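You operate a simulated robot arm through the tools that you are given. There is no shell and no other tool. Be economical: measure what you need, move in short steps, check, and stop when the job is done.

Carry out the task below with a simulated robot arm. There is one attempt and no reset: what you move stays moved.

## Task
Jog the film till a black mark stands at the orange line.
Fine: turn the rate dial to 2 first, zero the count afterwards and shut the clear cover again.
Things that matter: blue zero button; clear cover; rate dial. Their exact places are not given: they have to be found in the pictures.

The check looks at the end state, three seconds after you hand in, the way a careful person would. Anything else that was tipped, shoved, dropped, spilled or broken makes it a failure. A push-on lid holds only when it is set on centred and level and pressed home; a screw cap is set on level and turned clockwise until tight.

## Robot
A 7-joint arm with a two-finger parallel gripper on a trunk, on a base that drives. Base frame: it is fixed to the floor where the robot stands at the start and does not move with it; the origin is under the middle of the robot, x ahead of it, y to its left, z up. Readings come in mm, rad, newtons and seconds.
With the tool pointing down near the work surface it reaches from about 360 to 880 mm from the robot's upright axis, wherever it stands. Its first joint turns from -0.297 to 2.199 rad. Places, roughly: blue zero button [800, 0, 600]; clear cover [700, 100, 600]; rate dial [700, 0, 500]. Payload 1.57 kg.
Tool frame: the origin (TCP) lies between the finger pads and is the grasp point; the fingertips stand 30 mm ahead of it; z points along the fingers, y is the line along which they close. The gripper opens to 80 mm. The fingers are 17 mm wide and 12 mm thick; the gripper's body (40 by 82 mm) begins 80 mm behind the TCP.
Orientation is that of the tool frame in the base frame, as [roll, pitch, yaw] about the fixed x, y, z axes, in that order (R = Rz(yaw) Ry(pitch) Rx(roll)). With the fingers straight down and closing along the base's y, the tool's x points along the base's -x, its y along +y and its z along -z.

## Interface
- The arm moves only by the tool arm_command. Its argument "motion" is a list that holds one entry, the list of rows, each a list of 6 numbers: the shift along the base's x, y, z in cm, then the turn, a rotation vector about the base's x, y, z in rad. In form: [[[tx, ty, tz, wx, wy, wz], ...]]. A call has 1 to 12 rows; each row shifts and turns the commanded pose from where the row before left it. "grip" is the finger opening in cm, from 0 to 8, set as the call begins (left out, the last holds). A row lasts 0.2 s, in which the tool goes at most 50 mm and 0.15 rad; a call with a longer step from one row to the next is refused whole, and so is a gripper value outside its range. A pose out of reach is approached as far as the arm can. The call stops where the force on the tool passes 40 N (or 10 N more than at its start, if that is more) or the arm is blocked; 0.2 s more then pass. Each finger travels about 45 mm/s and halts on what it meets, pressing with about 41 N; the grip force reading is that of the motor and also rises with nothing between the fingers. The clock runs only during rows and for 0.2 s after the last one: add rows that do not move to give the fingers time. It gives the time, the measured TCP pose, the force on the tool (base axes), the opening and the grip force at its end, in the units of the frame above (readings bear some noise), with the torque about the TCP (base axes, N m) and any sound that the robot's microphone picked up.
- Cameras (640 x 400 px; columns grow to the right, rows downward): "scene" is now at [0.5, -199.1, 1086.4]; the picture's right is [0.34, -0.94, 0.00], its down [-0.41, -0.15, -0.90] and it looks along [0.85, 0.31, -0.44] (base axes); focal length 293 px, centre (320, 200). "wrist" rides on the gripper at [72, -7, -122] in the tool frame; the picture's right is [0.09, 1.00, 0.00], its down [-0.84, 0.08, -0.54] and it looks along [-0.54, 0.05, 0.84] (tool axes); focal length 238 px, centre (320, 200).
- capture(camera): a new picture of that camera. It takes no simulated time.
- raise_lower(by): slides the trunk up (or, below 0, down) by that many mm; the arm and the scene camera ride with it, the base frame stays. It gives what a move gives, with no picture.
- steer(legs): drives the robot by 1 to 6 legs, each [ahead, left, turn to the left] in mm, mm and rad, along the robot's own axes; the way and the turn of a leg run together, so that a leg with both is an arc; at most 1500 mm and 3.142 rad a leg. The arm and the cameras ride along, it lands a little off, and it stops where it bumps. It gives what a move gives.
- turn_head(pan, tilt): turns the head with the scene camera to pan (to the left, within 1.902 rad either way) and tilt (down, from -0.506 to 1.204), counted from straight ahead of the robot. It gives what a move gives.
- locate(camera, pixels): for up to 12 pixels [column, row] of the newest picture of that camera ("zoom" is the newest enlarged one), the place [x, y, z] in the base frame of the surface seen there, good to about 2 mm, but the place of the scene camera against the robot may be out by one fixed shift of up to 12 mm in any direction. It takes no simulated time.
- close_up(camera, box): a new picture of the part [left, top, right, bottom] of that camera's present view, enlarged. It takes no simulated time.
- hand_in(): hands the job in; it is judged then, once.

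Keep the steps short. Do not move on a guess: measure, check each grasp and each placing, and mend mistakes. In all there are 80 turns and 52 pictures (those below and enlarged ones count). Leave the gripper open and the arm clear of the work at the hand-in unless told otherwise, and finish with a single line.

The tools are called after "Call:" by a JSON object that holds its "op" and its "data". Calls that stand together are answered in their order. arm_command: Moves the arm, as the interface text tells. Its arguments: {"type":"object","properties":{"motion":{"type":"array","items":{"type":"array","items":{"type":"array","items":{"type":"number"}}}},"grip":{"type":"number"}},"required":["motion"]} The other tools are called the same way: raise_lower (by) slides the trunk up or down; steer (legs) drives the base; turn_head (pan, tilt) turns the head that bears the scene camera; capture (camera) takes a picture; locate (camera, pixels) gives the place of the surface under pixels of a picture; close_up (camera, box) takes an enlarged picture of a part of a camera's view; hand_in () hands the job in.

At the start:

```text
time_s: 0.0
tcp_pos: [582.3, 106.5, 811.0]
orientation: [3.141, -0.002, 3.141]
ft_force: [0.9, 0.4, 0.7]
torque: [-0.02, 0.0, 0.04]
width: 79.9
finger_force: 0.0
trunk travel left (down, up): [-450.0, 340.0]
robot x, y, heading: [-0.6, -2.9, -0.001]
head pan, tilt: [0.347, 0.454]
```

scene: 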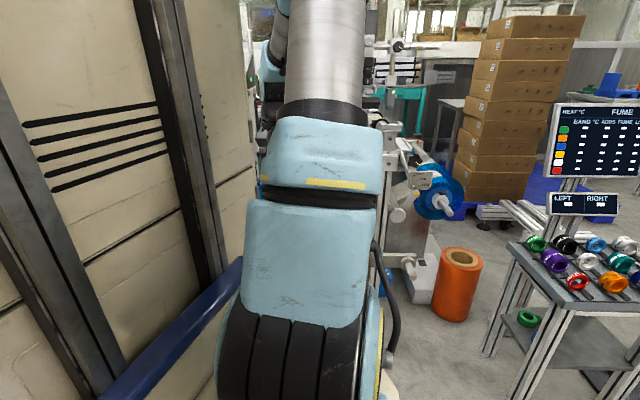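
wrist: 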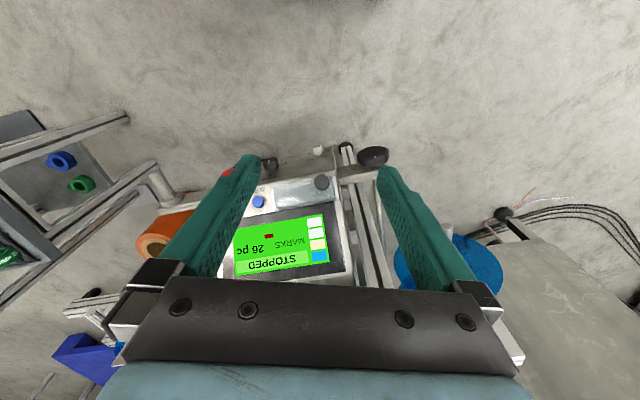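

The arm hides the work in the scene view, while the wrist view shows a panel with a screen reading STOPPED / 26 pc. I'll enlarge both views.

Call:
{"op": "close_up", "data": {"camera": "wrist", "box": [180, 130, 440, 300]}}

Call:
{"op": "close_up", "data": {"camera": "scene", "box": [340, 60, 500, 320]}}

Call:
{"op": "locate", "data": {"camera": "wrist", "pixels": [[259, 202], [321, 182], [372, 156], [346, 152], [275, 245], [318, 150], [152, 247], [440, 270], [265, 170], [360, 230]]}}

```text
2.35 times, centred on (310, 215) of wrist
```

zoom: 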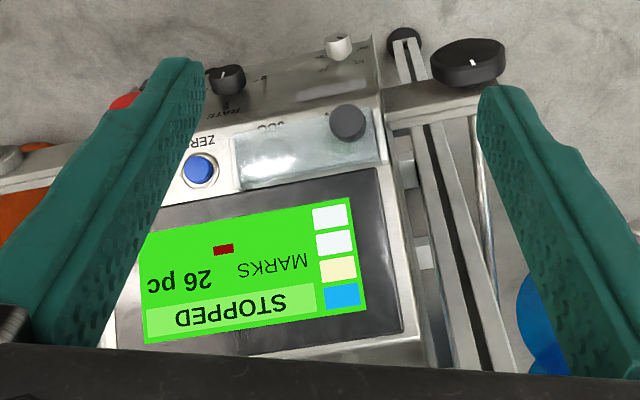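

```text
1.54 times, centred on (420, 190) of scene
```

zoom: 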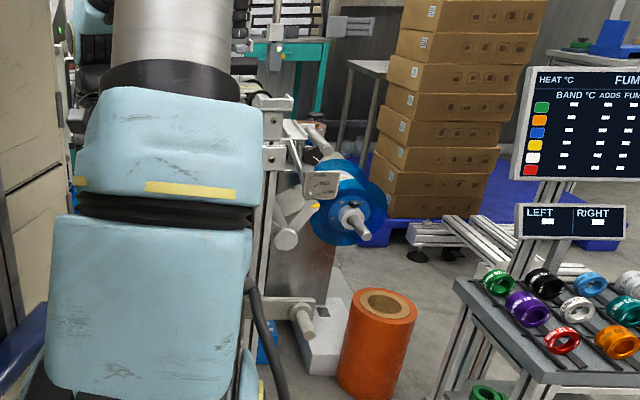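

```text
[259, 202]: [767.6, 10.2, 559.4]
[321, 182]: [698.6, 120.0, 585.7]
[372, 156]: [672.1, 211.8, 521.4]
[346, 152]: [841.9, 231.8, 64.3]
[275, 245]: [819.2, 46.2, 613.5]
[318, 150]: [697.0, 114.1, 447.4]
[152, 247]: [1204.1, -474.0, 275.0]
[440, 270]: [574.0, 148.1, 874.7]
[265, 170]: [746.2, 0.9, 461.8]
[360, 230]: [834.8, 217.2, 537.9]
```

The zero button, the screen, the cover and the front dials are all ahead of the robot. I'll pull the hand back and tilt it forward so the wrist camera sees the front of the panel.

Call:
{"op": "arm_command", "data": {"motion": [[[-3, 0, 0, 0, -0.12, 0], [-3, 0, 0, 0, -0.12, 0], [-3, 0, 0, 0, -0.12, 0], [-2, -1, -1, 0, -0.12, 0], [0, -1, -2, 0, -0.12, 0]]]}}

Call:
{"op": "capture", "data": {"camera": "wrist"}}

Call:
{"op": "capture", "data": {"camera": "scene"}}

```text
time_s: 0.9
tcp_pos: [542.6, 16.2, 801.3]
orientation: [-3.136, 0.418, 2.886]
ft_force: [0.0, 0.1, -0.8]
torque: [0.02, 0.01, -0.01]
width: 79.9
finger_force: 0.1
trunk travel left (down, up): [-450.0, 340.0]
robot x, y, heading: [-3.4, 1.0, -0.001]
head pan, tilt: [0.347, 0.454]
stopped in row 4: the arm was blocked; the commanded pose is now the measured one
```

```text
47 pictures are left
```

wrist: 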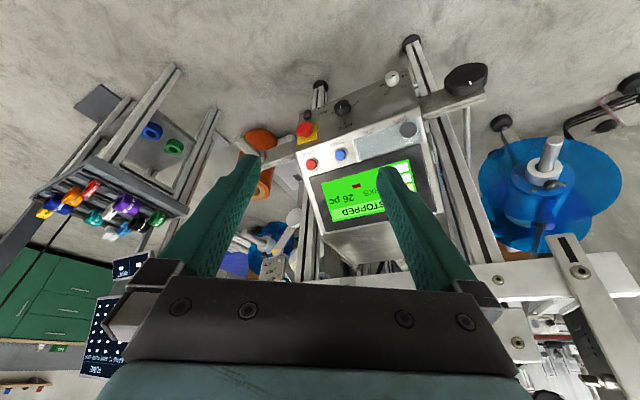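

```text
46 pictures are left
```

scene: 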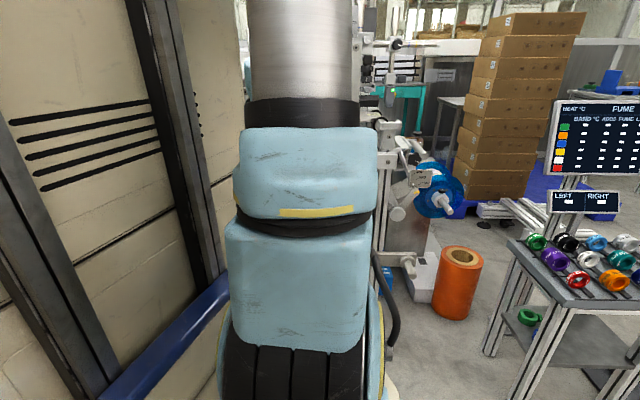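

The arm stalled, probably too close to the robot or at a joint limit, but the view is good. I'll enlarge the panel and measure it.

Call:
{"op": "close_up", "data": {"camera": "wrist", "box": [270, 40, 510, 190]}}

Call:
{"op": "locate", "data": {"camera": "zoom", "pixels": [[190, 172], [330, 97], [368, 240], [220, 255], [187, 308], [520, 105], [110, 320], [105, 230], [185, 310], [250, 190], [385, 110], [300, 180]]}}

```text
2.67 times, centred on (390, 115) of wrist
```

zoom: 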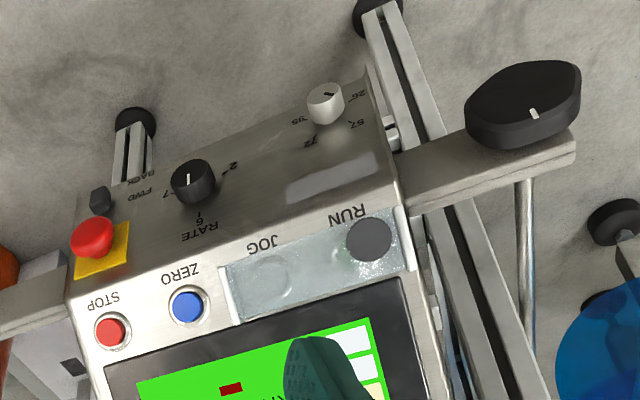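

```text
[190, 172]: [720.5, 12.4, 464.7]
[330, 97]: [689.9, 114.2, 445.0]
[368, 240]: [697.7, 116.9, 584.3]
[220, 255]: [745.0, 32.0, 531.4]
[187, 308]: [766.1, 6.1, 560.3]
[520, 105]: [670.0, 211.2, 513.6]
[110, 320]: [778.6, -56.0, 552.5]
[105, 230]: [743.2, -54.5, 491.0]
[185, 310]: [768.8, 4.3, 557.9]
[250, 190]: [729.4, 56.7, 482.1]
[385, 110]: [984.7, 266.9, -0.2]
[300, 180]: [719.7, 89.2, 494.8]
```

The panel is now clear. The rate dial is at about (720, 12, 465), ZERO at (767, 5, 559), and the cover with a black knob at (698, 117, 584) lies over JOG and RUN. The robot needs to stand further back, so I'll look to the right before driving.

Call:
{"op": "turn_head", "data": {"pan": -1.3, "tilt": 0.6}}

Call:
{"op": "capture", "data": {"camera": "scene"}}

```text
time_s: 2.6
tcp_pos: [541.9, 16.3, 801.7]
orientation: [-3.13, 0.416, 2.889]
ft_force: [0.0, -0.3, 0.5]
torque: [0.03, 0.04, -0.03]
width: 80.2
finger_force: 0.1
trunk travel left (down, up): [-450.0, 340.0]
robot x, y, heading: [-1.0, 1.2, 0.003]
head pan, tilt: [-1.3, 0.6]
```

```text
44 pictures are left
```

scene: 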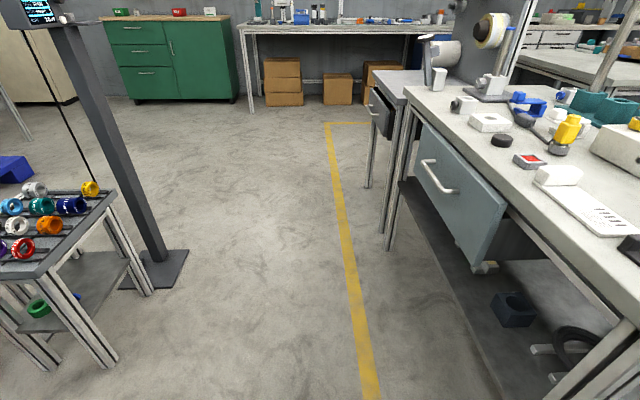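

The right side is open floor, with a desk behind on the right. I'll measure where the desk is.

Call:
{"op": "locate", "data": {"camera": "scene", "pixels": [[630, 318], [460, 165], [372, 380], [340, 220], [110, 368]]}}

```text
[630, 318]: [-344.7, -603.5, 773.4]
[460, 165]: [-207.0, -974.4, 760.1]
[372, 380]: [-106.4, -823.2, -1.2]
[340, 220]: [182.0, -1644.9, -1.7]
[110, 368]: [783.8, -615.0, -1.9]
```

The desk edge is over 360 mm from where I'd stand. I'll drive back 130 mm and right 130 mm, then turn the head to the machine.

Call:
{"op": "steer", "data": {"legs": [[-130, 0, 0], [0, -130, 0]]}}

Call:
{"op": "turn_head", "data": {"pan": 0.4, "tilt": 0.5}}

Call:
{"op": "capture", "data": {"camera": "scene"}}

Call:
{"op": "capture", "data": {"camera": "wrist"}}

```text
time_s: 4.0
tcp_pos: [466.7, 45.1, 804.7]
orientation: [-3.128, 0.423, 2.929]
ft_force: [-0.6, 0.4, -0.6]
torque: [-0.01, -0.05, -0.02]
width: 79.7
finger_force: 0.0
trunk travel left (down, up): [-450.0, 340.0]
robot x, y, heading: [-75.4, 10.1, 0.054]
head pan, tilt: [-1.3, 0.6]
stopped in leg 1: the robot was blocked; the commanded pose is now the measured one
```

```text
time_s: 5.7
tcp_pos: [467.2, 47.2, 805.7]
orientation: [-3.13, 0.424, 2.931]
ft_force: [0.0, -1.0, -0.2]
torque: [-0.02, 0.02, 0.0]
width: 80.1
finger_force: 0.0
trunk travel left (down, up): [-450.0, 340.0]
robot x, y, heading: [-72.7, 9.6, 0.056]
head pan, tilt: [0.4, 0.499]
```

```text
43 pictures are left
```

scene: 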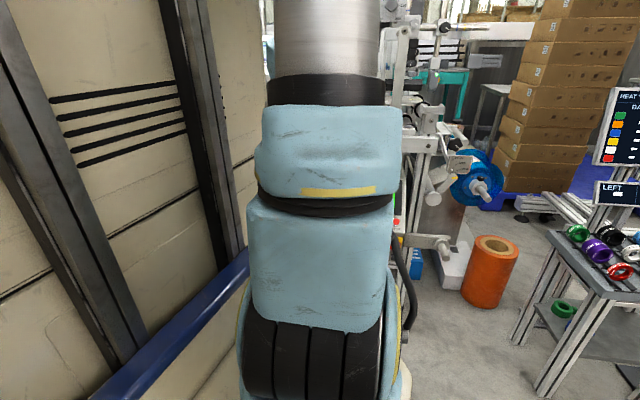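

```text
42 pictures are left
```

wrist: 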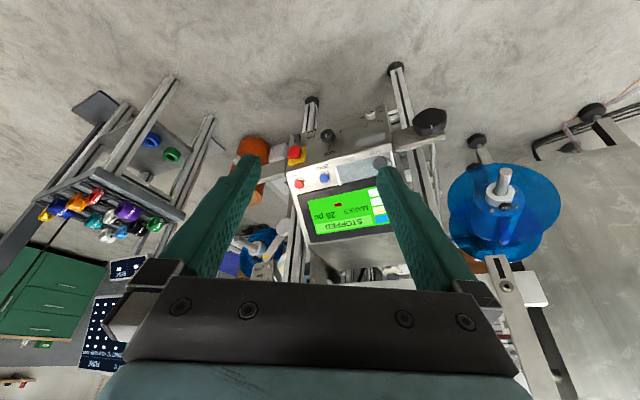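

The base bumped something at the rear after 75 mm. I'll come slightly forward and right, and turn a little right so the work lies well inside the first joint's range.

Call:
{"op": "steer", "data": {"legs": [[45, 0, 0], [0, -60, 0], [0, 0, -0.2]]}}

Call:
{"op": "turn_head", "data": {"pan": 0.5, "tilt": 0.5}}

Call:
{"op": "capture", "data": {"camera": "scene"}}

```text
time_s: 8.0
tcp_pos: [512.3, -119.8, 804.7]
orientation: [-3.129, 0.425, 2.732]
ft_force: [-1.0, 0.3, 0.1]
torque: [0.02, 0.0, -0.03]
width: 79.9
finger_force: 0.0
trunk travel left (down, up): [-450.0, 340.0]
robot x, y, heading: [-23.1, -45.2, -0.146]
head pan, tilt: [0.4, 0.499]
```

```text
time_s: 8.6
tcp_pos: [512.7, -119.9, 804.7]
orientation: [-3.131, 0.425, 2.727]
ft_force: [-1.0, -0.2, -0.8]
torque: [0.04, 0.0, 0.04]
width: 79.8
finger_force: 0.1
trunk travel left (down, up): [-450.0, 340.0]
robot x, y, heading: [-21.8, -52.7, -0.145]
head pan, tilt: [0.499, 0.499]
```

```text
41 pictures are left
```

scene: 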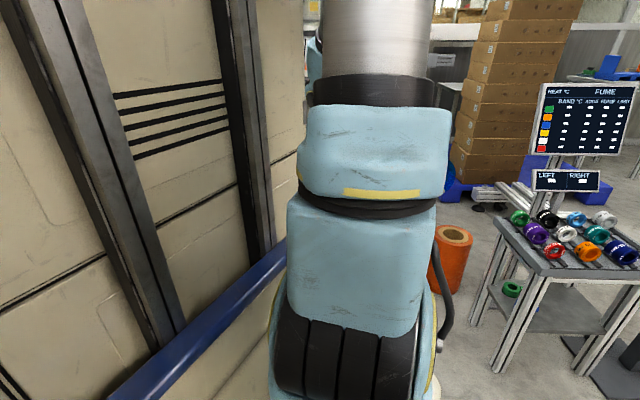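

The scene camera is still blocked, so I'll work from the wrist camera. I'll square the hand to the machine, lift and level it, and look for the film.

Call:
{"op": "arm_command", "data": {"motion": [[[0, 4, 0, 0, 0, 0.137], [0, 4, 0, 0, 0, 0.137], [0, 4, 0, 0, 0, 0.137], [0, 2, 1, 0, -0.14, 0], [0, 0, 1, 0, -0.14, 0], [0, 0, 1, 0, -0.14, 0]]]}}

Call:
{"op": "capture", "data": {"camera": "wrist"}}

```text
time_s: 9.6
tcp_pos: [564.2, -89.4, 818.4]
orientation: [-3.114, 0.533, 2.895]
ft_force: [0.1, -0.2, 0.3]
torque: [0.01, -0.02, -0.02]
width: 80.2
finger_force: 0.0
trunk travel left (down, up): [-450.0, 340.0]
robot x, y, heading: [-25.1, -53.0, -0.146]
head pan, tilt: [0.499, 0.499]
stopped in row 4: the arm was blocked; the commanded pose is now the measured one
```

```text
40 pictures are left
```

wrist: 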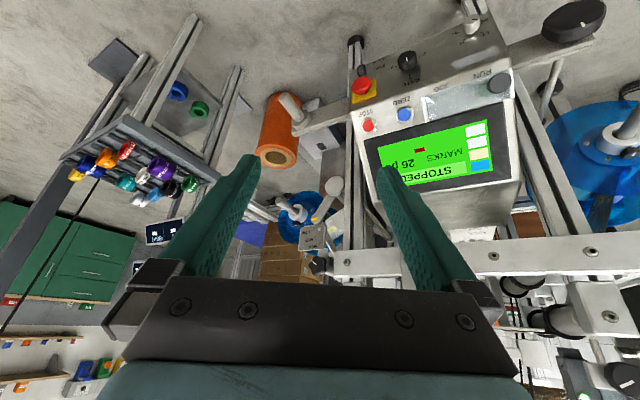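

The arm stalled again. I'll measure where its parts stand to find out what limits it.

Call:
{"op": "locate", "data": {"camera": "scene", "pixels": [[345, 365], [360, 260], [375, 150], [375, 40], [200, 200], [150, 370], [250, 120]]}}

Call:
{"op": "capture", "data": {"camera": "scene"}}

```text
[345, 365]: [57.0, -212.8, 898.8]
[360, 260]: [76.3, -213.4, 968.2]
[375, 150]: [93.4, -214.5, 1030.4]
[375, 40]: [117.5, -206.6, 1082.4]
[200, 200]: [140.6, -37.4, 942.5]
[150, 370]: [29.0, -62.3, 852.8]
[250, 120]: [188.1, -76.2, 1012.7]
```

```text
39 pictures are left
```

scene: 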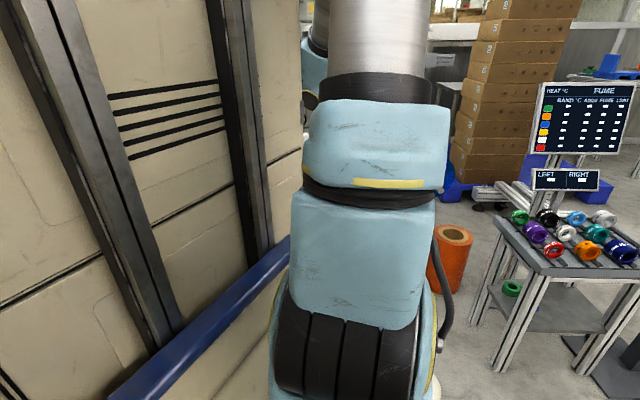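

The beige shape is the robot's own trunk, and the arm hangs right in front of the camera. The stall is the arm being folded too tightly. Next I'll look for the film in the current wrist view.

Call:
{"op": "close_up", "data": {"camera": "wrist", "box": [400, 200, 640, 400]}}

Call:
{"op": "locate", "data": {"camera": "wrist", "pixels": [[530, 260], [350, 262], [585, 255], [600, 320], [515, 285], [560, 370], [335, 185], [330, 260], [310, 235], [610, 190]]}}

```text
2.00 times, centred on (520, 300) of wrist
```

zoom: 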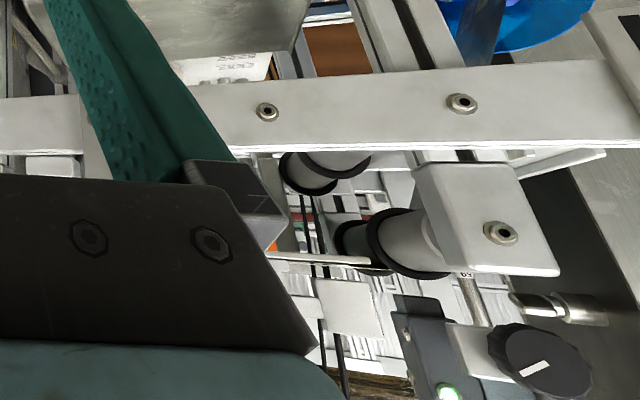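

```text
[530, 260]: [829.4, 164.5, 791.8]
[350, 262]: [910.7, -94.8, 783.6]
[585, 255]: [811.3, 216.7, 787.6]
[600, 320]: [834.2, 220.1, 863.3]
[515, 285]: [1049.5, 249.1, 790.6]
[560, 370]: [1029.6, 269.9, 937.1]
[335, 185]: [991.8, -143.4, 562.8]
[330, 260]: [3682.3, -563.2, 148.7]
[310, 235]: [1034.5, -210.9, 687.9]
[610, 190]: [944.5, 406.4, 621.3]
```

An orange spot shows between the rollers around z 800-860, behind the top beam. I'll raise the trunk and look at the film from above.

Call:
{"op": "raise_lower", "data": {"by": 300}}

Call:
{"op": "arm_command", "data": {"motion": [[[2, 3, 0, 0, 0.1, 0.12], [2, 3, 0, 0, 0.1, 0.12], [0, 3, 0, 0, 0, 0], [0, 3, 0, 0, 0, 0]]]}}

Call:
{"op": "capture", "data": {"camera": "wrist"}}

```text
time_s: 12.6
tcp_pos: [565.3, -84.9, 1110.2]
orientation: [-3.105, 0.522, 2.912]
ft_force: [0.3, -0.3, 0.1]
torque: [-0.04, -0.02, 0.01]
width: 80.0
finger_force: 0.0
trunk travel left (down, up): [-750.0, 40.0]
robot x, y, heading: [-24.9, -52.1, -0.146]
head pan, tilt: [0.499, 0.499]
```

```text
refused: row 1 steps farther than a row can; nothing moved
```

```text
37 pictures are left
```

wrist: 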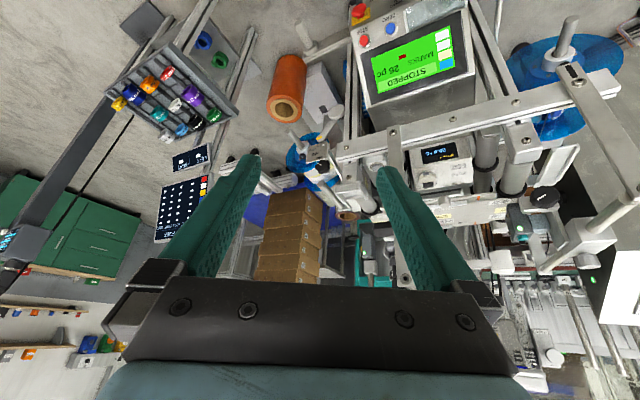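

Much better: the web rollers show around (470, 190). I'll move left and forward, square up and zoom in.

Call:
{"op": "arm_command", "data": {"motion": [[[2, 3, 0, 0, 0.08, 0.12], [2, 3, 0, 0, 0.08, 0.1], [2, 3, 0, 0, 0.08, 0], [2, 3, 0, 0, 0.08, 0], [0, 3, 0, 0, 0, 0]]]}}

Call:
{"op": "capture", "data": {"camera": "wrist"}}

```text
time_s: 13.8
tcp_pos: [638.0, 74.7, 1115.5]
orientation: [-3.089, 0.207, -3.129]
ft_force: [-0.4, 0.2, -0.2]
torque: [0.02, -0.02, 0.01]
width: 80.1
finger_force: 0.0
trunk travel left (down, up): [-750.0, 40.0]
robot x, y, heading: [-23.4, -49.1, -0.145]
head pan, tilt: [0.499, 0.499]
```

```text
36 pictures are left
```

wrist: 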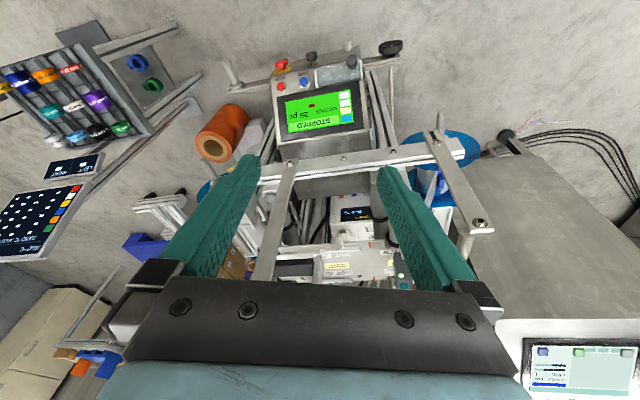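

Call:
{"op": "close_up", "data": {"camera": "wrist", "box": [210, 130, 490, 305]}}

Call:
{"op": "locate", "data": {"camera": "zoom", "pixels": [[290, 20], [320, 330], [200, 170], [330, 190], [540, 40], [420, 250], [250, 300], [410, 330]]}}

```text
2.29 times, centred on (350, 218) of wrist
```

zoom: 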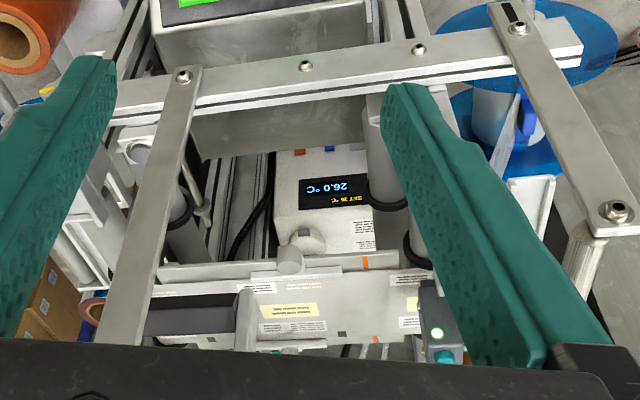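

```text
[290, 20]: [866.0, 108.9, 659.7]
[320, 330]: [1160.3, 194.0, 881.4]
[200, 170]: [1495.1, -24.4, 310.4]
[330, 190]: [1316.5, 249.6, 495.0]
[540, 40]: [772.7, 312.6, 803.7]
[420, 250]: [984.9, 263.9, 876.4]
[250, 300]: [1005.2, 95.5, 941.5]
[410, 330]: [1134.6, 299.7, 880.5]
```

I see a plate at z≈880 with the film lying on it, orange ticks at zoom (375,262) and (375,340), and a black mark near (340,333). I'll zoom closer.

Call:
{"op": "close_up", "data": {"camera": "wrist", "box": [270, 235, 430, 290]}}

Call:
{"op": "arm_command", "data": {"motion": [[[4, 2, 2, 0, 0, 0], [4, 2, 2, 0, 0, 0], [4, 2, 0, 0, 0, 0]]]}}

Call:
{"op": "capture", "data": {"camera": "wrist"}}

```text
4.00 times, centred on (350, 262) of wrist
```

zoom: 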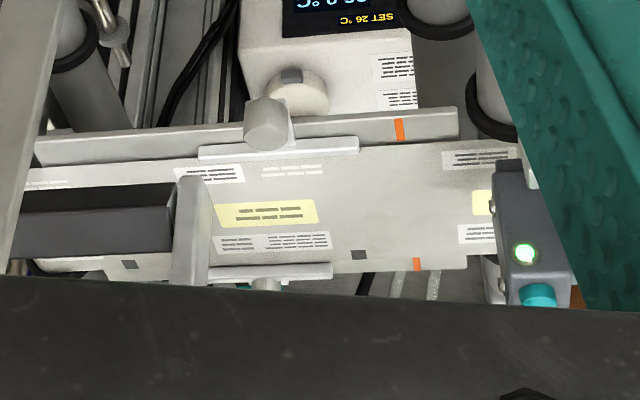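

```text
time_s: 14.6
tcp_pos: [759.1, 135.5, 1157.8]
orientation: [-3.088, 0.21, -3.129]
ft_force: [-1.2, -0.4, 1.5]
torque: [0.02, -0.05, 0.03]
width: 80.3
finger_force: 0.1
trunk travel left (down, up): [-750.0, 40.0]
robot x, y, heading: [-24.4, -49.9, -0.15]
head pan, tilt: [0.499, 0.499]
```

```text
33 pictures are left
```

wrist: 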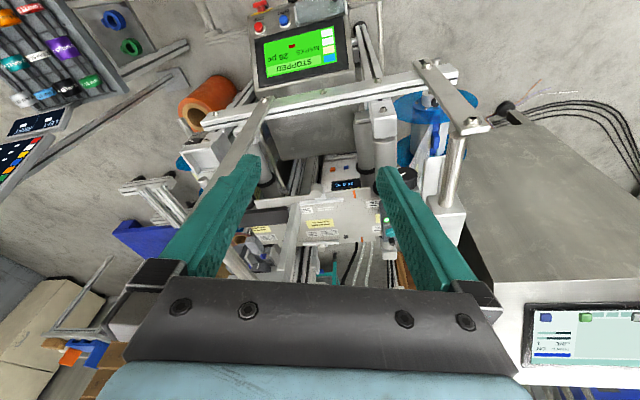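

Black squares lie along the near-bottom edge with one a little short of the orange tick. I'll zoom and measure the mark-to-line distance.

Call:
{"op": "close_up", "data": {"camera": "wrist", "box": [240, 180, 400, 280]}}

```text
4.00 times, centred on (320, 230) of wrist
```

zoom: 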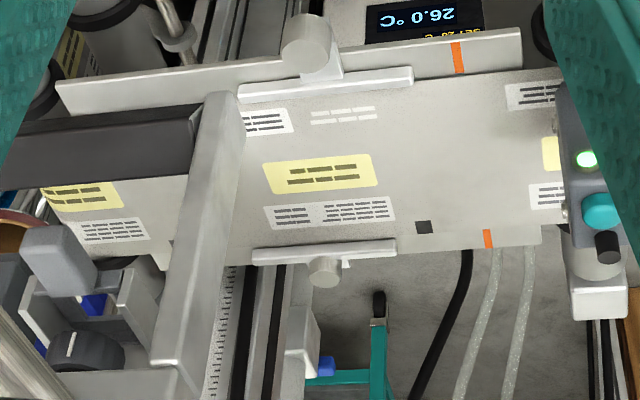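

Call:
{"op": "locate", "data": {"camera": "zoom", "pixels": [[424, 227], [487, 238], [458, 55], [417, 227], [431, 227], [320, 173], [545, 155], [165, 250], [95, 195]]}}

```text
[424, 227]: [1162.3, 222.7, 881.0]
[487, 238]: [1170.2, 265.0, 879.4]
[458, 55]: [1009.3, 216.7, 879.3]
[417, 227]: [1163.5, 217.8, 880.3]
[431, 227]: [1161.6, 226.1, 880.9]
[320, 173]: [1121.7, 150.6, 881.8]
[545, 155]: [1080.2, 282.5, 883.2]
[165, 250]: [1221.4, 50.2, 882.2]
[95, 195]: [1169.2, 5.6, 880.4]
```

The film lies skewed to the base by about 0.29 rad. The mark at (1162,223) is about 38 mm short of the orange line, and the pitch is about 138 mm. Next I'll pull the hand back, lower the trunk and look at the panel's front.

Call:
{"op": "arm_command", "data": {"motion": [[[-4, -3, 0, 0, 0, 0.1], [-4, -3, 0, 0, 0, 0.1], [-4, -3, 0, 0, 0, 0.09], [-4, -3, 0, 0, 0, 0], [-2, -2, 0, 0, 0, 0]]]}}

Call:
{"op": "raise_lower", "data": {"by": -400}}

Call:
{"op": "capture", "data": {"camera": "wrist"}}

```text
time_s: 15.8
tcp_pos: [581.4, -4.1, 1155.4]
orientation: [-3.09, 0.208, -2.838]
ft_force: [-0.1, 0.0, -0.5]
torque: [-0.02, 0.03, 0.0]
width: 80.1
finger_force: 0.0
trunk travel left (down, up): [-750.0, 40.0]
robot x, y, heading: [-25.0, -51.3, -0.149]
head pan, tilt: [0.499, 0.499]
```

```text
time_s: 19.6
tcp_pos: [580.4, -4.7, 756.3]
orientation: [-3.09, 0.208, -2.835]
ft_force: [0.0, 0.4, 0.3]
torque: [-0.01, 0.01, -0.02]
width: 79.8
finger_force: 0.1
trunk travel left (down, up): [-350.0, 440.0]
robot x, y, heading: [-23.6, -49.7, -0.148]
head pan, tilt: [0.499, 0.499]
```

```text
31 pictures are left
```

wrist: 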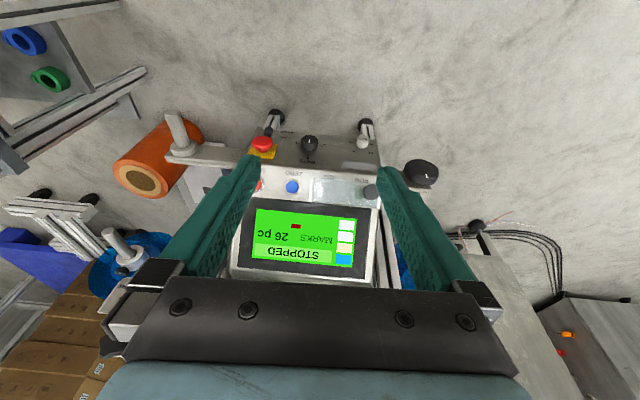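

I'll tilt the hand forward about the panel's crosswise axis while lowering it, to come level with the front dials.

Call:
{"op": "arm_command", "data": {"motion": [[[0, -0.5, -3.5, 0.04, -0.134, 0], [0, -0.5, -3.5, 0.04, -0.134, 0], [0, -0.5, -3.5, 0.04, -0.134, 0], [0, -0.5, -3.5, 0.04, -0.134, 0], [0, -0.5, -3.5, 0.04, -0.134, 0]]]}}

Call:
{"op": "capture", "data": {"camera": "wrist"}}

```text
time_s: 20.8
tcp_pos: [581.1, -27.6, 588.9]
orientation: [-3.078, 0.91, -2.834]
ft_force: [-0.5, -0.6, 1.6]
torque: [-0.01, 0.02, 0.02]
width: 80.2
finger_force: 0.1
out of reach, approached as far as the arm can: row 3
trunk travel left (down, up): [-350.0, 440.0]
robot x, y, heading: [-23.7, -51.7, -0.151]
head pan, tilt: [0.499, 0.499]
```

```text
30 pictures are left
```

wrist: 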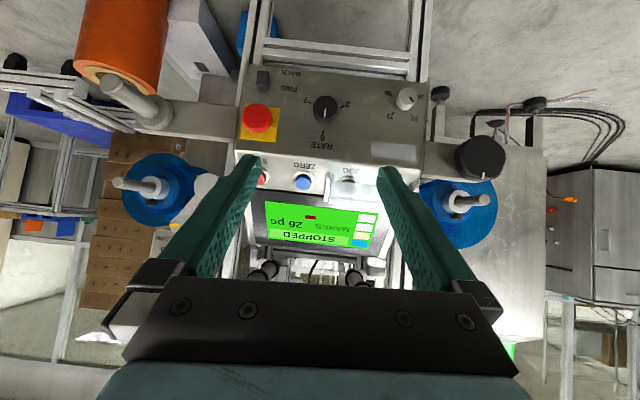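

Good view of the front. I'll zoom in to read the rate dial.

Call:
{"op": "close_up", "data": {"camera": "wrist", "box": [230, 60, 430, 200]}}

Call:
{"op": "locate", "data": {"camera": "zoom", "pixels": [[303, 155], [303, 250], [360, 140], [235, 125], [345, 75], [232, 388], [375, 390], [560, 125], [95, 62], [90, 190], [420, 240], [305, 185]]}}

```text
2.86 times, centred on (330, 130) of wrist
```

zoom: 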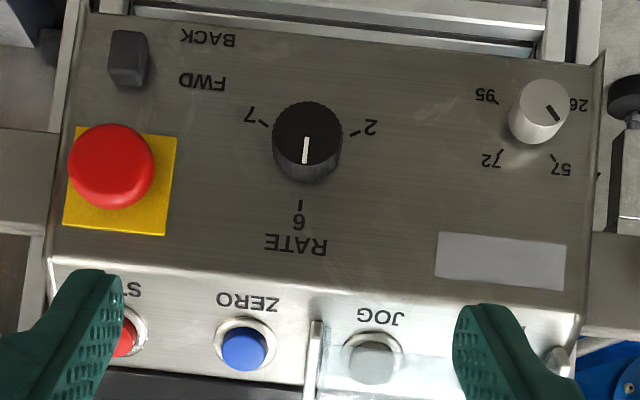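

```text
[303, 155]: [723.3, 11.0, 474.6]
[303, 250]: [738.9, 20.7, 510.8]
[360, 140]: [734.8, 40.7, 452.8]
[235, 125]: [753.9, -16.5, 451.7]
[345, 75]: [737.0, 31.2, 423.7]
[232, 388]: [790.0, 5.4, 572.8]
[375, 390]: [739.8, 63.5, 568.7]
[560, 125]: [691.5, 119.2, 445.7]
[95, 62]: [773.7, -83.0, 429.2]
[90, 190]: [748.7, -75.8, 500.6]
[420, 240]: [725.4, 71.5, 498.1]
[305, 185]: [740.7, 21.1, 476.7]
```

The rate dial points up at 6, and 2 lies about 120° counter-clockwise as seen from the front. The dial axis is at about (723, 11, 464), its front is 18 mm off the face, and the panel normal is turned 0.29 rad. I'll level the hand onto that axis at a standoff.

Call:
{"op": "arm_command", "data": {"motion": [[[0.5, 0.4, -2.5, 0.0377, -0.1265, 0.01], [0.5, 0.4, -2.5, 0.0377, -0.1265, 0.01], [0.5, 0.3, -2.5, 0.0377, -0.1265, 0.01], [0.5, 0.3, -2.5, 0.0377, -0.1265, 0.01], [0.5, 0.3, -2.5, 0.0377, -0.1265, 0.01]]], "grip": 6}}

Call:
{"op": "capture", "data": {"camera": "wrist"}}

```text
time_s: 22.0
tcp_pos: [585.5, -25.5, 561.6]
orientation: [-3.066, 1.041, -2.813]
ft_force: [0.4, -0.2, -0.4]
torque: [0.01, -0.01, -0.03]
width: 59.9
finger_force: 0.1
out of reach, approached as far as the arm can: row 2, 3, 4, 5
trunk travel left (down, up): [-350.0, 440.0]
robot x, y, heading: [-23.8, -53.1, -0.146]
head pan, tilt: [0.499, 0.499]
```

```text
28 pictures are left
```

wrist: 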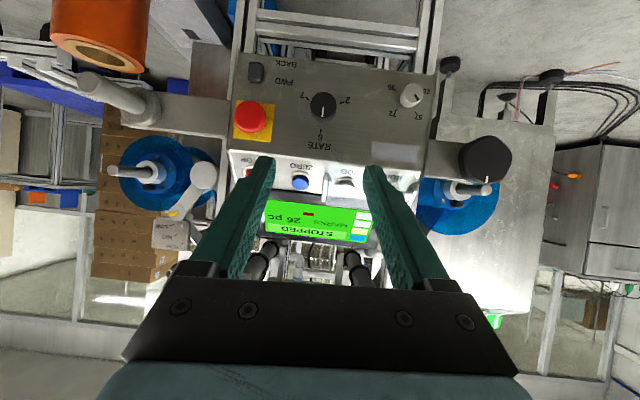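

The tilt is limited at this shoulder height. I'll lower the trunk so the hand works closer to shoulder height, then level it.

Call:
{"op": "raise_lower", "data": {"by": -180}}

Call:
{"op": "arm_command", "data": {"motion": [[[0, 0, 2, 0.035, -0.12, 0], [0, 0, 2, 0.035, -0.12, 0], [0, 0, 2, 0.035, -0.12, 0]]]}}

```text
time_s: 24.0
tcp_pos: [586.3, -24.7, 381.5]
orientation: [-3.066, 1.039, -2.813]
ft_force: [0.6, -0.1, -0.5]
torque: [0.02, 0.0, 0.02]
width: 59.9
finger_force: 0.0
trunk travel left (down, up): [-170.0, 620.0]
robot x, y, heading: [-26.0, -47.8, -0.15]
head pan, tilt: [0.499, 0.499]
```

```text
time_s: 24.8
tcp_pos: [604.3, -25.6, 467.2]
orientation: [-3.02, 1.238, -2.804]
ft_force: [0.2, -0.2, 0.4]
torque: [-0.02, 0.01, -0.04]
width: 60.1
finger_force: 0.2
out of reach, approached as far as the arm can: row 1, 2, 3
trunk travel left (down, up): [-170.0, 620.0]
robot x, y, heading: [-25.4, -48.9, -0.148]
head pan, tilt: [0.499, 0.499]
```

Pitch is now 1.24. More forward reach should help, so I'll advance slowly while levelling.

Call:
{"op": "arm_command", "data": {"motion": [[[1, 0.5, 1, 0.03, -0.1, 0.015], [1, 0.5, 1, 0.03, -0.1, 0.015], [1, 0.5, 0, 0.02, -0.07, 0.015]]]}}

Call:
{"op": "capture", "data": {"camera": "wrist"}}

```text
time_s: 25.6
tcp_pos: [603.9, -26.9, 467.7]
orientation: [-3.021, 1.236, -2.801]
ft_force: [-0.5, 0.2, -0.5]
torque: [-0.02, -0.05, -0.02]
width: 60.0
finger_force: 0.1
out of reach, approached as far as the arm can: row 1, 2, 3
trunk travel left (down, up): [-170.0, 620.0]
robot x, y, heading: [-24.3, -47.5, -0.146]
head pan, tilt: [0.499, 0.499]
```

```text
27 pictures are left
```

wrist: 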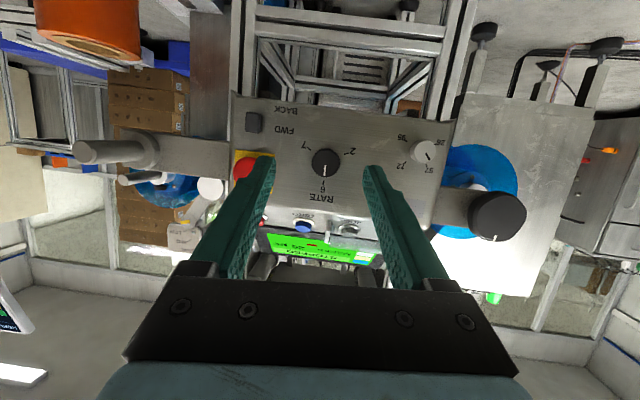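

The arm still isn't level and may be folded at a limit. I'll push forward along the dial axis with slightly less tilt to see if it frees up; the fingertips have about 95 mm to the knob.

Call:
{"op": "arm_command", "data": {"motion": [[[2, 0.6, 0, -0.012, 0.04, 0], [2, 0.6, 0, -0.012, 0.04, 0], [1, 0.3, 0, -0.012, 0.04, 0], [0, 0, 0, 0, 0, 0]]]}}

```text
time_s: 26.6
tcp_pos: [639.2, -2.3, 468.8]
orientation: [-3.056, 1.1, -2.805]
ft_force: [0.4, 1.3, -0.7]
torque: [-0.03, -0.02, 0.04]
width: 60.0
finger_force: 0.0
trunk travel left (down, up): [-170.0, 620.0]
robot x, y, heading: [-23.5, -52.6, -0.148]
head pan, tilt: [0.499, 0.499]
```

Free again at x 639. Now I'll try levelling here.

Call:
{"op": "arm_command", "data": {"motion": [[[0, 0, 0, 0.034, -0.115, 0.01], [0, 0, 0, 0.034, -0.115, 0.01], [0, 0, 0, 0.034, -0.115, 0.01], [0, 0, 0, 0, 0, 0]]]}}

```text
time_s: 27.6
tcp_pos: [639.0, -2.6, 469.0]
orientation: [-3.037, 1.22, -2.779]
ft_force: [0.0, -0.1, 0.5]
torque: [0.02, 0.02, 0.0]
width: 59.9
finger_force: 0.1
out of reach, approached as far as the arm can: row 2, 3
trunk travel left (down, up): [-170.0, 620.0]
robot x, y, heading: [-23.1, -51.1, -0.147]
head pan, tilt: [0.499, 0.499]
```

The limit now sits at a pitch of 1.22. I'll lower the trunk by another 150 mm and bring the hand back up.

Call:
{"op": "raise_lower", "data": {"by": -150}}

Call:
{"op": "arm_command", "data": {"motion": [[[0, 0, 4, 0, 0, 0], [0, 0, 4, 0.0, 0, 0], [0, 0, 4, 0.02, -0.06, 0.01], [0, 0, 3, 0.02, -0.06, 0.01], [0, 0, 0, 0.02, -0.06, 0.01], [0, 0, 0, 0.02, -0.06, 0.01], [0, 0, 0, 0.02, -0.06, 0.01]]]}}

```text
time_s: 29.4
tcp_pos: [639.5, -2.5, 320.2]
orientation: [-3.038, 1.219, -2.775]
ft_force: [-0.5, -0.7, 0.4]
torque: [-0.01, -0.01, -0.03]
width: 59.9
finger_force: 0.1
trunk travel left (down, up): [-20.0, 770.0]
robot x, y, heading: [-22.0, -51.6, -0.146]
head pan, tilt: [0.499, 0.499]
```

```text
time_s: 31.0
tcp_pos: [639.3, -0.9, 467.7]
orientation: [-2.97, 1.411, -2.682]
ft_force: [0.1, -0.1, 0.2]
torque: [0.01, 0.02, -0.02]
width: 60.1
finger_force: 0.0
out of reach, approached as far as the arm can: row 6, 7
trunk travel left (down, up): [-20.0, 770.0]
robot x, y, heading: [-26.2, -49.7, -0.145]
head pan, tilt: [0.499, 0.499]
```

The hand is now within 9° of level and square to the panel. I'll take a picture to align it on the dial.

Call:
{"op": "close_up", "data": {"camera": "wrist", "box": [220, 100, 460, 250]}}

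Call:
{"op": "locate", "data": {"camera": "wrist", "pixels": [[320, 165]]}}

```text
2.67 times, centred on (340, 175) of wrist
```

zoom: 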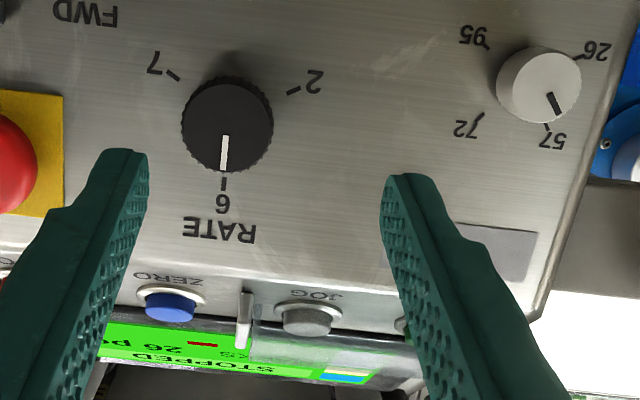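

```text
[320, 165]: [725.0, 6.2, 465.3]
```

Call:
{"op": "locate", "data": {"camera": "zoom", "pixels": [[227, 126], [190, 126], [264, 126], [227, 90], [227, 165], [294, 91], [174, 76], [223, 184], [227, 79], [227, 60]]}}

```text
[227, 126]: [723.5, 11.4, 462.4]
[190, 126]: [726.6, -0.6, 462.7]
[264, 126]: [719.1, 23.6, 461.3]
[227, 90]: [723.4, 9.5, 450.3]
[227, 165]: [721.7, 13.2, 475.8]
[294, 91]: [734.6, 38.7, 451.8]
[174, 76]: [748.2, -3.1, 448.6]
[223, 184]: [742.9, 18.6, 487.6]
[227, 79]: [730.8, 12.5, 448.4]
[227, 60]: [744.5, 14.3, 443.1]
```

Dial axis: (723.2, 11.4, 463), knob radius about 15 mm, ticks at about ±120° from the top. I'll line up on the axis with a standoff and pre-turn the hand 60° clockwise.

Call:
{"op": "arm_command", "data": {"motion": [[[1, -0.1, -0.2, 0.137, 0.041, 0], [1, -0.1, -0.2, 0.137, 0.041, 0], [1, -0.15, -0.1, 0.137, 0.041, 0], [0, 0, 0, 0.137, 0.041, 0], [0, 0, 0, 0.137, 0.041, 0], [0, 0, 0, 0.137, 0.041, 0], [0, 0, 0, 0.137, 0.041, 0], [0, 0, 0, 0, 0, 0]]], "grip": 6}}

```text
time_s: 32.7
tcp_pos: [664.6, -23.1, 502.8]
orientation: [1.601, 0.837, 2.023]
ft_force: [0.0, -0.4, -0.4]
torque: [0.0, 0.01, 0.01]
width: 59.9
finger_force: 0.1
out of reach, approached as far as the arm can: row 6
trunk travel left (down, up): [-20.0, 770.0]
robot x, y, heading: [-22.0, -49.3, -0.15]
head pan, tilt: [0.499, 0.499]
stopped in row 8: the arm was blocked; the commanded pose is now the measured one
```

The arm hit a limit at about 45° clockwise. I'll come back to about 21° clockwise and re-centre on the dial axis.

Call:
{"op": "arm_command", "data": {"motion": [[[0.15, 0.62, -1.33, -0.134, -0.04, -0.045], [0.15, 0.62, -1.33, -0.134, -0.04, -0.045], [0.15, 0.62, -1.33, -0.134, -0.04, -0.045], [0, 0, 0, 0, 0, 0]]]}}

```text
time_s: 33.3
tcp_pos: [650.1, -25.9, 561.2]
orientation: [1.391, 1.056, 1.866]
ft_force: [0.6, -0.1, 0.3]
torque: [0.03, 0.03, 0.01]
width: 60.0
finger_force: 0.0
out of reach, approached as far as the arm can: row 1, 2
trunk travel left (down, up): [-20.0, 770.0]
robot x, y, heading: [-27.2, -52.7, -0.148]
head pan, tilt: [0.499, 0.499]
stopped in row 2: the arm was blocked; the commanded pose is now the measured one
```

The solver drifted upward to z 561, still clear of the panel. I'll unwind the roll in place and back away a little.

Call:
{"op": "arm_command", "data": {"motion": [[[-0.5, 0, 0, -0.096, -0.029, -0.02], [-0.5, 0, 0, -0.096, -0.029, -0.02], [-0.5, 0, 0, -0.096, -0.029, -0.02]]]}}

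```text
time_s: 34.1
tcp_pos: [638.7, -26.3, 559.1]
orientation: [1.361, 1.355, 1.774]
ft_force: [0.7, -1.2, 0.1]
torque: [0.01, 0.0, 0.01]
width: 59.9
finger_force: 0.0
trunk travel left (down, up): [-20.0, 770.0]
robot x, y, heading: [-24.1, -48.8, -0.146]
head pan, tilt: [0.499, 0.499]
```

Free again with the roll about 12° clockwise. Now I'll go down to the dial axis and straighten the yaw.

Call:
{"op": "arm_command", "data": {"motion": [[[0.42, 0.38, -1.92, -0.002, 0.008, -0.023], [0.42, 0.38, -1.92, -0.002, 0.008, -0.023], [0.42, 0.38, -1.92, -0.002, 0.008, -0.023], [0.42, 0.38, -1.92, -0.002, 0.008, -0.023], [0.42, 0.38, -1.92, -0.002, 0.008, -0.023], [0, 0, 0, 0, 0, 0]]]}}

```text
time_s: 35.5
tcp_pos: [639.4, -23.0, 550.5]
orientation: [1.388, 1.356, 1.792]
ft_force: [0.7, 1.1, -0.4]
torque: [0.0, -0.01, -0.01]
width: 59.7
finger_force: 0.1
out of reach, approached as far as the arm can: row 1, 2, 3, 4, 5
trunk travel left (down, up): [-20.0, 770.0]
robot x, y, heading: [-25.0, -49.5, -0.149]
head pan, tilt: [0.499, 0.499]
```

Lower down, the hand can only be held about 9° nose-down. I'll lower it with that tilt.

Call:
{"op": "arm_command", "data": {"motion": [[[0.4, 0.3, -1.0, -0.0135, 0.05, -0.022], [0.4, 0.3, -1.75, -0.0135, 0.05, -0.022], [0.4, 0.3, -2, -0.0135, 0.05, -0.022], [0.4, 0.3, -2, -0.0135, 0.05, -0.022], [0.4, 0.3, -2, -0.0135, 0.05, -0.022], [0, 0, 0, 0, 0, 0]]]}}

```text
time_s: 36.9
tcp_pos: [657.1, -8.5, 463.8]
orientation: [2.399, 1.247, 2.616]
ft_force: [-0.4, -0.5, 0.3]
torque: [-0.02, -0.02, -0.01]
width: 60.2
finger_force: 0.2
trunk travel left (down, up): [-20.0, 770.0]
robot x, y, heading: [-23.3, -52.2, -0.15]
head pan, tilt: [0.499, 0.499]
```

On the axis, about 12° of roll and 13° nose-down. I'll advance 53 mm so the open fingers straddle the knob, stopping about 4 mm short of the face.

Call:
{"op": "arm_command", "data": {"motion": [[[1.27, 0.38, 0.08, 0.0036, -0.012, 0.012], [1.27, 0.38, 0.08, 0.0036, -0.012, 0.012], [1.27, 0.38, 0.08, 0.0036, -0.012, 0.012], [1.27, 0.38, 0.08, 0.0036, -0.012, 0.012], [0, 0, 0, 0, 0, 0]]], "grip": 5.5}}

Call:
{"op": "close_up", "data": {"camera": "wrist", "box": [220, 120, 440, 260]}}

```text
time_s: 38.1
tcp_pos: [708.6, 6.0, 466.2]
orientation: [2.272, 1.281, 2.543]
ft_force: [0.2, 0.4, -0.1]
torque: [0.0, -0.01, -0.01]
width: 54.9
finger_force: 0.0
trunk travel left (down, up): [-20.0, 770.0]
robot x, y, heading: [-21.4, -50.3, -0.148]
head pan, tilt: [0.499, 0.499]
```

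```text
2.86 times, centred on (330, 190) of wrist
```

zoom: 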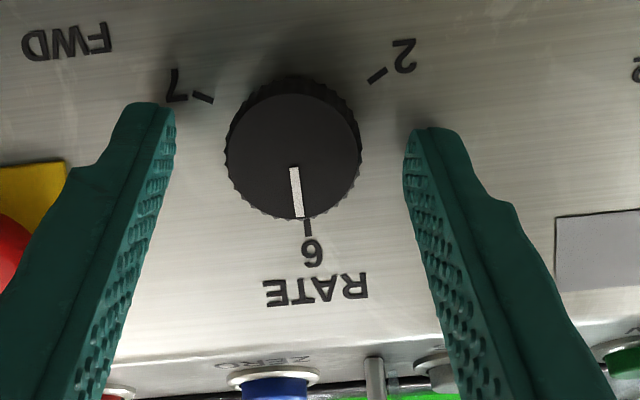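

The fingers straddle the knob evenly (gaps of about 50 and 43 px). I'll close on it.

Call:
{"op": "arm_command", "data": {"motion": [[[0, 0, 0, 0, 0, 0], [0, 0, 0, 0, 0, 0], [0, 0, 0, 0, 0, 0], [0, 0, 0, 0, 0, 0]]], "grip": 2.6}}

```text
time_s: 39.1
tcp_pos: [707.7, 6.1, 467.0]
orientation: [2.27, 1.281, 2.545]
ft_force: [1.3, 4.5, 0.9]
torque: [0.09, -0.23, 0.56]
width: 32.0
finger_force: 37.9
trunk travel left (down, up): [-20.0, 770.0]
robot x, y, heading: [-21.2, -49.0, -0.145]
head pan, tilt: [0.499, 0.499]
```

The knob is held (width 32 mm). I'll turn it counter-clockwise about the dial axis for 55°.

Call:
{"op": "arm_command", "data": {"motion": [[[-0.01, 0.04, 0, -0.115, -0.0343, 0], [-0.01, 0.04, 0, -0.115, -0.0343, 0], [-0.01, 0.04, -0.01, -0.115, -0.0343, 0], [-0.01, 0.04, -0.02, -0.115, -0.0343, 0], [-0.01, 0.04, -0.02, -0.115, -0.0343, 0], [-0.01, 0.03, -0.03, -0.115, -0.0343, 0], [-0.01, 0.03, -0.03, -0.115, -0.0343, 0], [-0.01, 0.03, -0.03, -0.115, -0.0343, 0]]]}}

```text
time_s: 40.9
tcp_pos: [706.2, 9.5, 466.4]
orientation: [-1.73, 0.819, -1.542]
ft_force: [2.9, 26.6, 0.0]
torque: [0.02, 0.23, 0.95]
width: 31.6
finger_force: 40.3
trunk travel left (down, up): [-20.0, 770.0]
robot x, y, heading: [-27.6, -49.6, -0.153]
head pan, tilt: [0.499, 0.499]
```

It turned, but a side force of 27 N built up. I'll check the dial.

Call:
{"op": "close_up", "data": {"camera": "wrist", "box": [200, 90, 440, 250]}}

```text
2.50 times, centred on (320, 170) of wrist
```

zoom: 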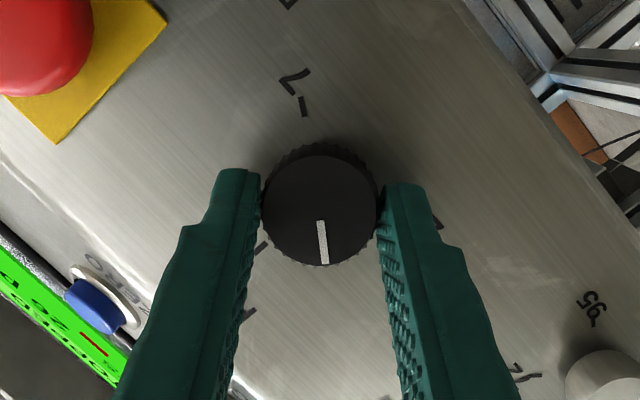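

The dial turned with the fingers, and the pointer is now between 6 and 2. I'll ease the side force with a 1 mm shift, then see.

Call:
{"op": "arm_command", "data": {"motion": [[[0, 0.1, 0, 0, 0, 0]]]}}

```text
time_s: 41.3
tcp_pos: [706.1, 10.3, 465.5]
orientation: [-1.728, 0.82, -1.546]
ft_force: [-12.4, 17.4, 1.1]
torque: [0.14, -0.2, 1.56]
width: 31.9
finger_force: 40.6
trunk travel left (down, up): [-20.0, 770.0]
robot x, y, heading: [-21.9, -51.5, -0.149]
head pan, tilt: [0.499, 0.499]
```

I'm 55° through. I'll open, rotate the hand back with the fingers spread, and regrip for the remaining 65°.

Call:
{"op": "arm_command", "data": {"motion": [[[0, 0, 0, 0, 0, 0], [0, 0, 0, 0, 0, 0], [0, 0, 0, 0, 0, 0], [0.01, -0.05, 0.03, 0.115, 0.0343, 0], [0.01, -0.05, 0.03, 0.115, 0.0343, 0], [0.01, -0.05, 0.03, 0.115, 0.0343, 0], [0.01, -0.05, 0.02, 0.115, 0.0343, 0], [0.01, -0.05, 0.02, 0.115, 0.0343, 0], [0.01, -0.05, 0.01, 0.115, 0.0343, 0], [0.01, -0.05, 0, 0.115, 0.0343, 0], [0.01, -0.04, 0, 0.115, 0.0343, 0], [0, 0, 0, 0, 0, 0]]], "grip": 5.5}}

Call:
{"op": "close_up", "data": {"camera": "wrist", "box": [220, 120, 440, 260]}}

```text
time_s: 43.9
tcp_pos: [707.8, 6.3, 466.8]
orientation: [2.268, 1.28, 2.54]
ft_force: [0.3, 0.0, 1.0]
torque: [-0.02, 0.01, -0.01]
width: 54.9
finger_force: 0.1
trunk travel left (down, up): [-20.0, 770.0]
robot x, y, heading: [-22.0, -50.8, -0.151]
head pan, tilt: [0.499, 0.499]
```

```text
2.86 times, centred on (330, 190) of wrist
```

zoom: 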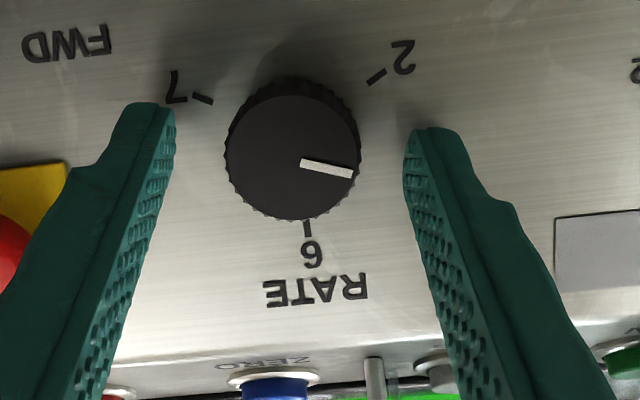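

The pointer has turned about 70° and about 47° remains to the 2 tick. I'll grip and turn 48° more.

Call:
{"op": "arm_command", "data": {"motion": [[[0, 0, 0, 0, 0, 0], [0, 0, 0, 0, 0, 0], [0, 0, 0, 0, 0, 0], [0, 0, 0, 0, 0, 0], [-0.01, 0.05, 0, -0.115, -0.0343, 0], [-0.01, 0.05, 0, -0.115, -0.0343, 0], [-0.01, 0.05, -0.01, -0.115, -0.0343, 0], [-0.01, 0.05, -0.02, -0.115, -0.0343, 0], [-0.01, 0.05, -0.02, -0.115, -0.0343, 0], [-0.01, 0.05, -0.03, -0.115, -0.0343, 0], [-0.01, 0.04, -0.03, -0.115, -0.0343, 0]]], "grip": 2.6}}

Call:
{"op": "arm_command", "data": {"motion": [[[0, 0, 0, 0, 0, 0], [0, 0, 0, 0, 0, 0], [0, 0, 0, 0, 0, 0], [0.01, -0.05, 0.03, 0.115, 0.0343, 0], [0.01, -0.05, 0.03, 0.115, 0.0343, 0], [0.01, -0.05, 0.02, 0.115, 0.0343, 0], [0.01, -0.05, 0.02, 0.115, 0.0343, 0], [0.01, -0.05, 0.01, 0.115, 0.0343, 0], [0.01, -0.05, 0, 0.115, 0.0343, 0], [0.01, -0.04, 0, 0.115, 0.0343, 0], [0, 0, 0, 0, 0, 0]]], "grip": 5.5}}

Call:
{"op": "close_up", "data": {"camera": "wrist", "box": [220, 120, 440, 260]}}

```text
time_s: 46.3
tcp_pos: [707.2, 10.1, 465.9]
orientation: [-1.782, 0.934, -1.588]
ft_force: [-20.3, 2.0, 0.4]
torque: [-0.08, 0.36, 0.61]
width: 31.9
finger_force: 40.4
trunk travel left (down, up): [-20.0, 770.0]
robot x, y, heading: [-21.9, -50.1, -0.15]
head pan, tilt: [0.499, 0.499]
```

```text
time_s: 48.7
tcp_pos: [709.1, 5.5, 466.0]
orientation: [2.27, 1.28, 2.54]
ft_force: [0.1, 0.3, -0.4]
torque: [-0.02, 0.0, -0.01]
width: 55.0
finger_force: 0.0
trunk travel left (down, up): [-20.0, 770.0]
robot x, y, heading: [-22.2, -47.6, -0.148]
head pan, tilt: [0.499, 0.499]
```

```text
2.86 times, centred on (330, 190) of wrist
```

zoom: 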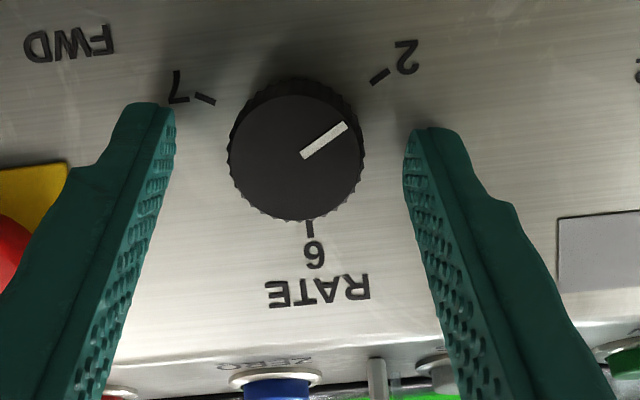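

The pointer is parallel to the 2 tick, so the rate is 2. I'll withdraw, raise the trunk, and look at the clear cover.

Call:
{"op": "arm_command", "data": {"motion": [[[-1.8, -0.54, 0, 0, 0, 0], [-1.8, -0.54, 0, 0, 0, 0], [-1.6, -0.48, 0, 0, 0, 0]]]}}

Call:
{"op": "raise_lower", "data": {"by": 330}}

Call:
{"op": "arm_command", "data": {"motion": [[[-0.5, 0.5, 0, -0.1, 0.105, 0], [-0.5, 0.5, 0, -0.08, 0.12, 0], [-0.5, 0.5, 0, -0.04, 0.13, 0], [-0.5, 1, 0, -0.04, 0.13, 0], [0, 1, 0, -0.04, 0.13, 0], [0, 1, 0, -0.04, 0.13, 0]]]}}

Call:
{"op": "capture", "data": {"camera": "wrist"}}

```text
time_s: 49.5
tcp_pos: [656.4, -9.6, 466.0]
orientation: [2.272, 1.28, 2.546]
ft_force: [-0.7, -0.1, -0.2]
torque: [0.01, -0.01, 0.0]
width: 55.0
finger_force: 0.1
trunk travel left (down, up): [-20.0, 770.0]
robot x, y, heading: [-24.5, -52.6, -0.15]
head pan, tilt: [0.499, 0.499]
```

```text
time_s: 52.7
tcp_pos: [656.4, -8.9, 796.4]
orientation: [2.273, 1.282, 2.544]
ft_force: [0.3, -0.8, -0.5]
torque: [0.01, 0.02, -0.01]
width: 54.9
finger_force: 0.1
trunk travel left (down, up): [-350.0, 440.0]
robot x, y, heading: [-22.8, -51.5, -0.143]
head pan, tilt: [0.499, 0.499]
```

```text
time_s: 54.1
tcp_pos: [636.4, 35.6, 797.6]
orientation: [3.098, 0.575, -2.994]
ft_force: [0.0, 0.3, -0.7]
torque: [0.02, -0.01, 0.0]
width: 55.1
finger_force: 0.1
trunk travel left (down, up): [-350.0, 440.0]
robot x, y, heading: [-23.8, -49.8, -0.148]
head pan, tilt: [0.499, 0.499]
```

```text
21 pictures are left
```

wrist: 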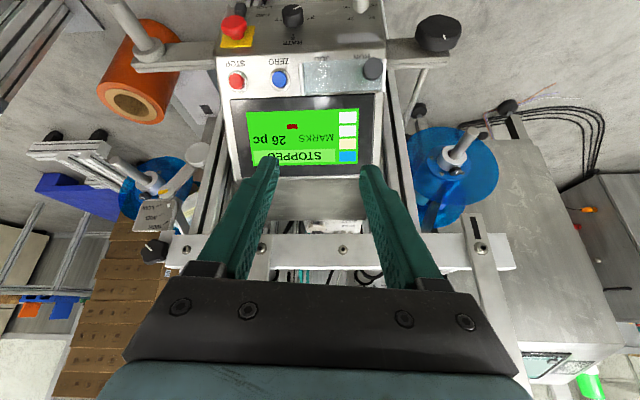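

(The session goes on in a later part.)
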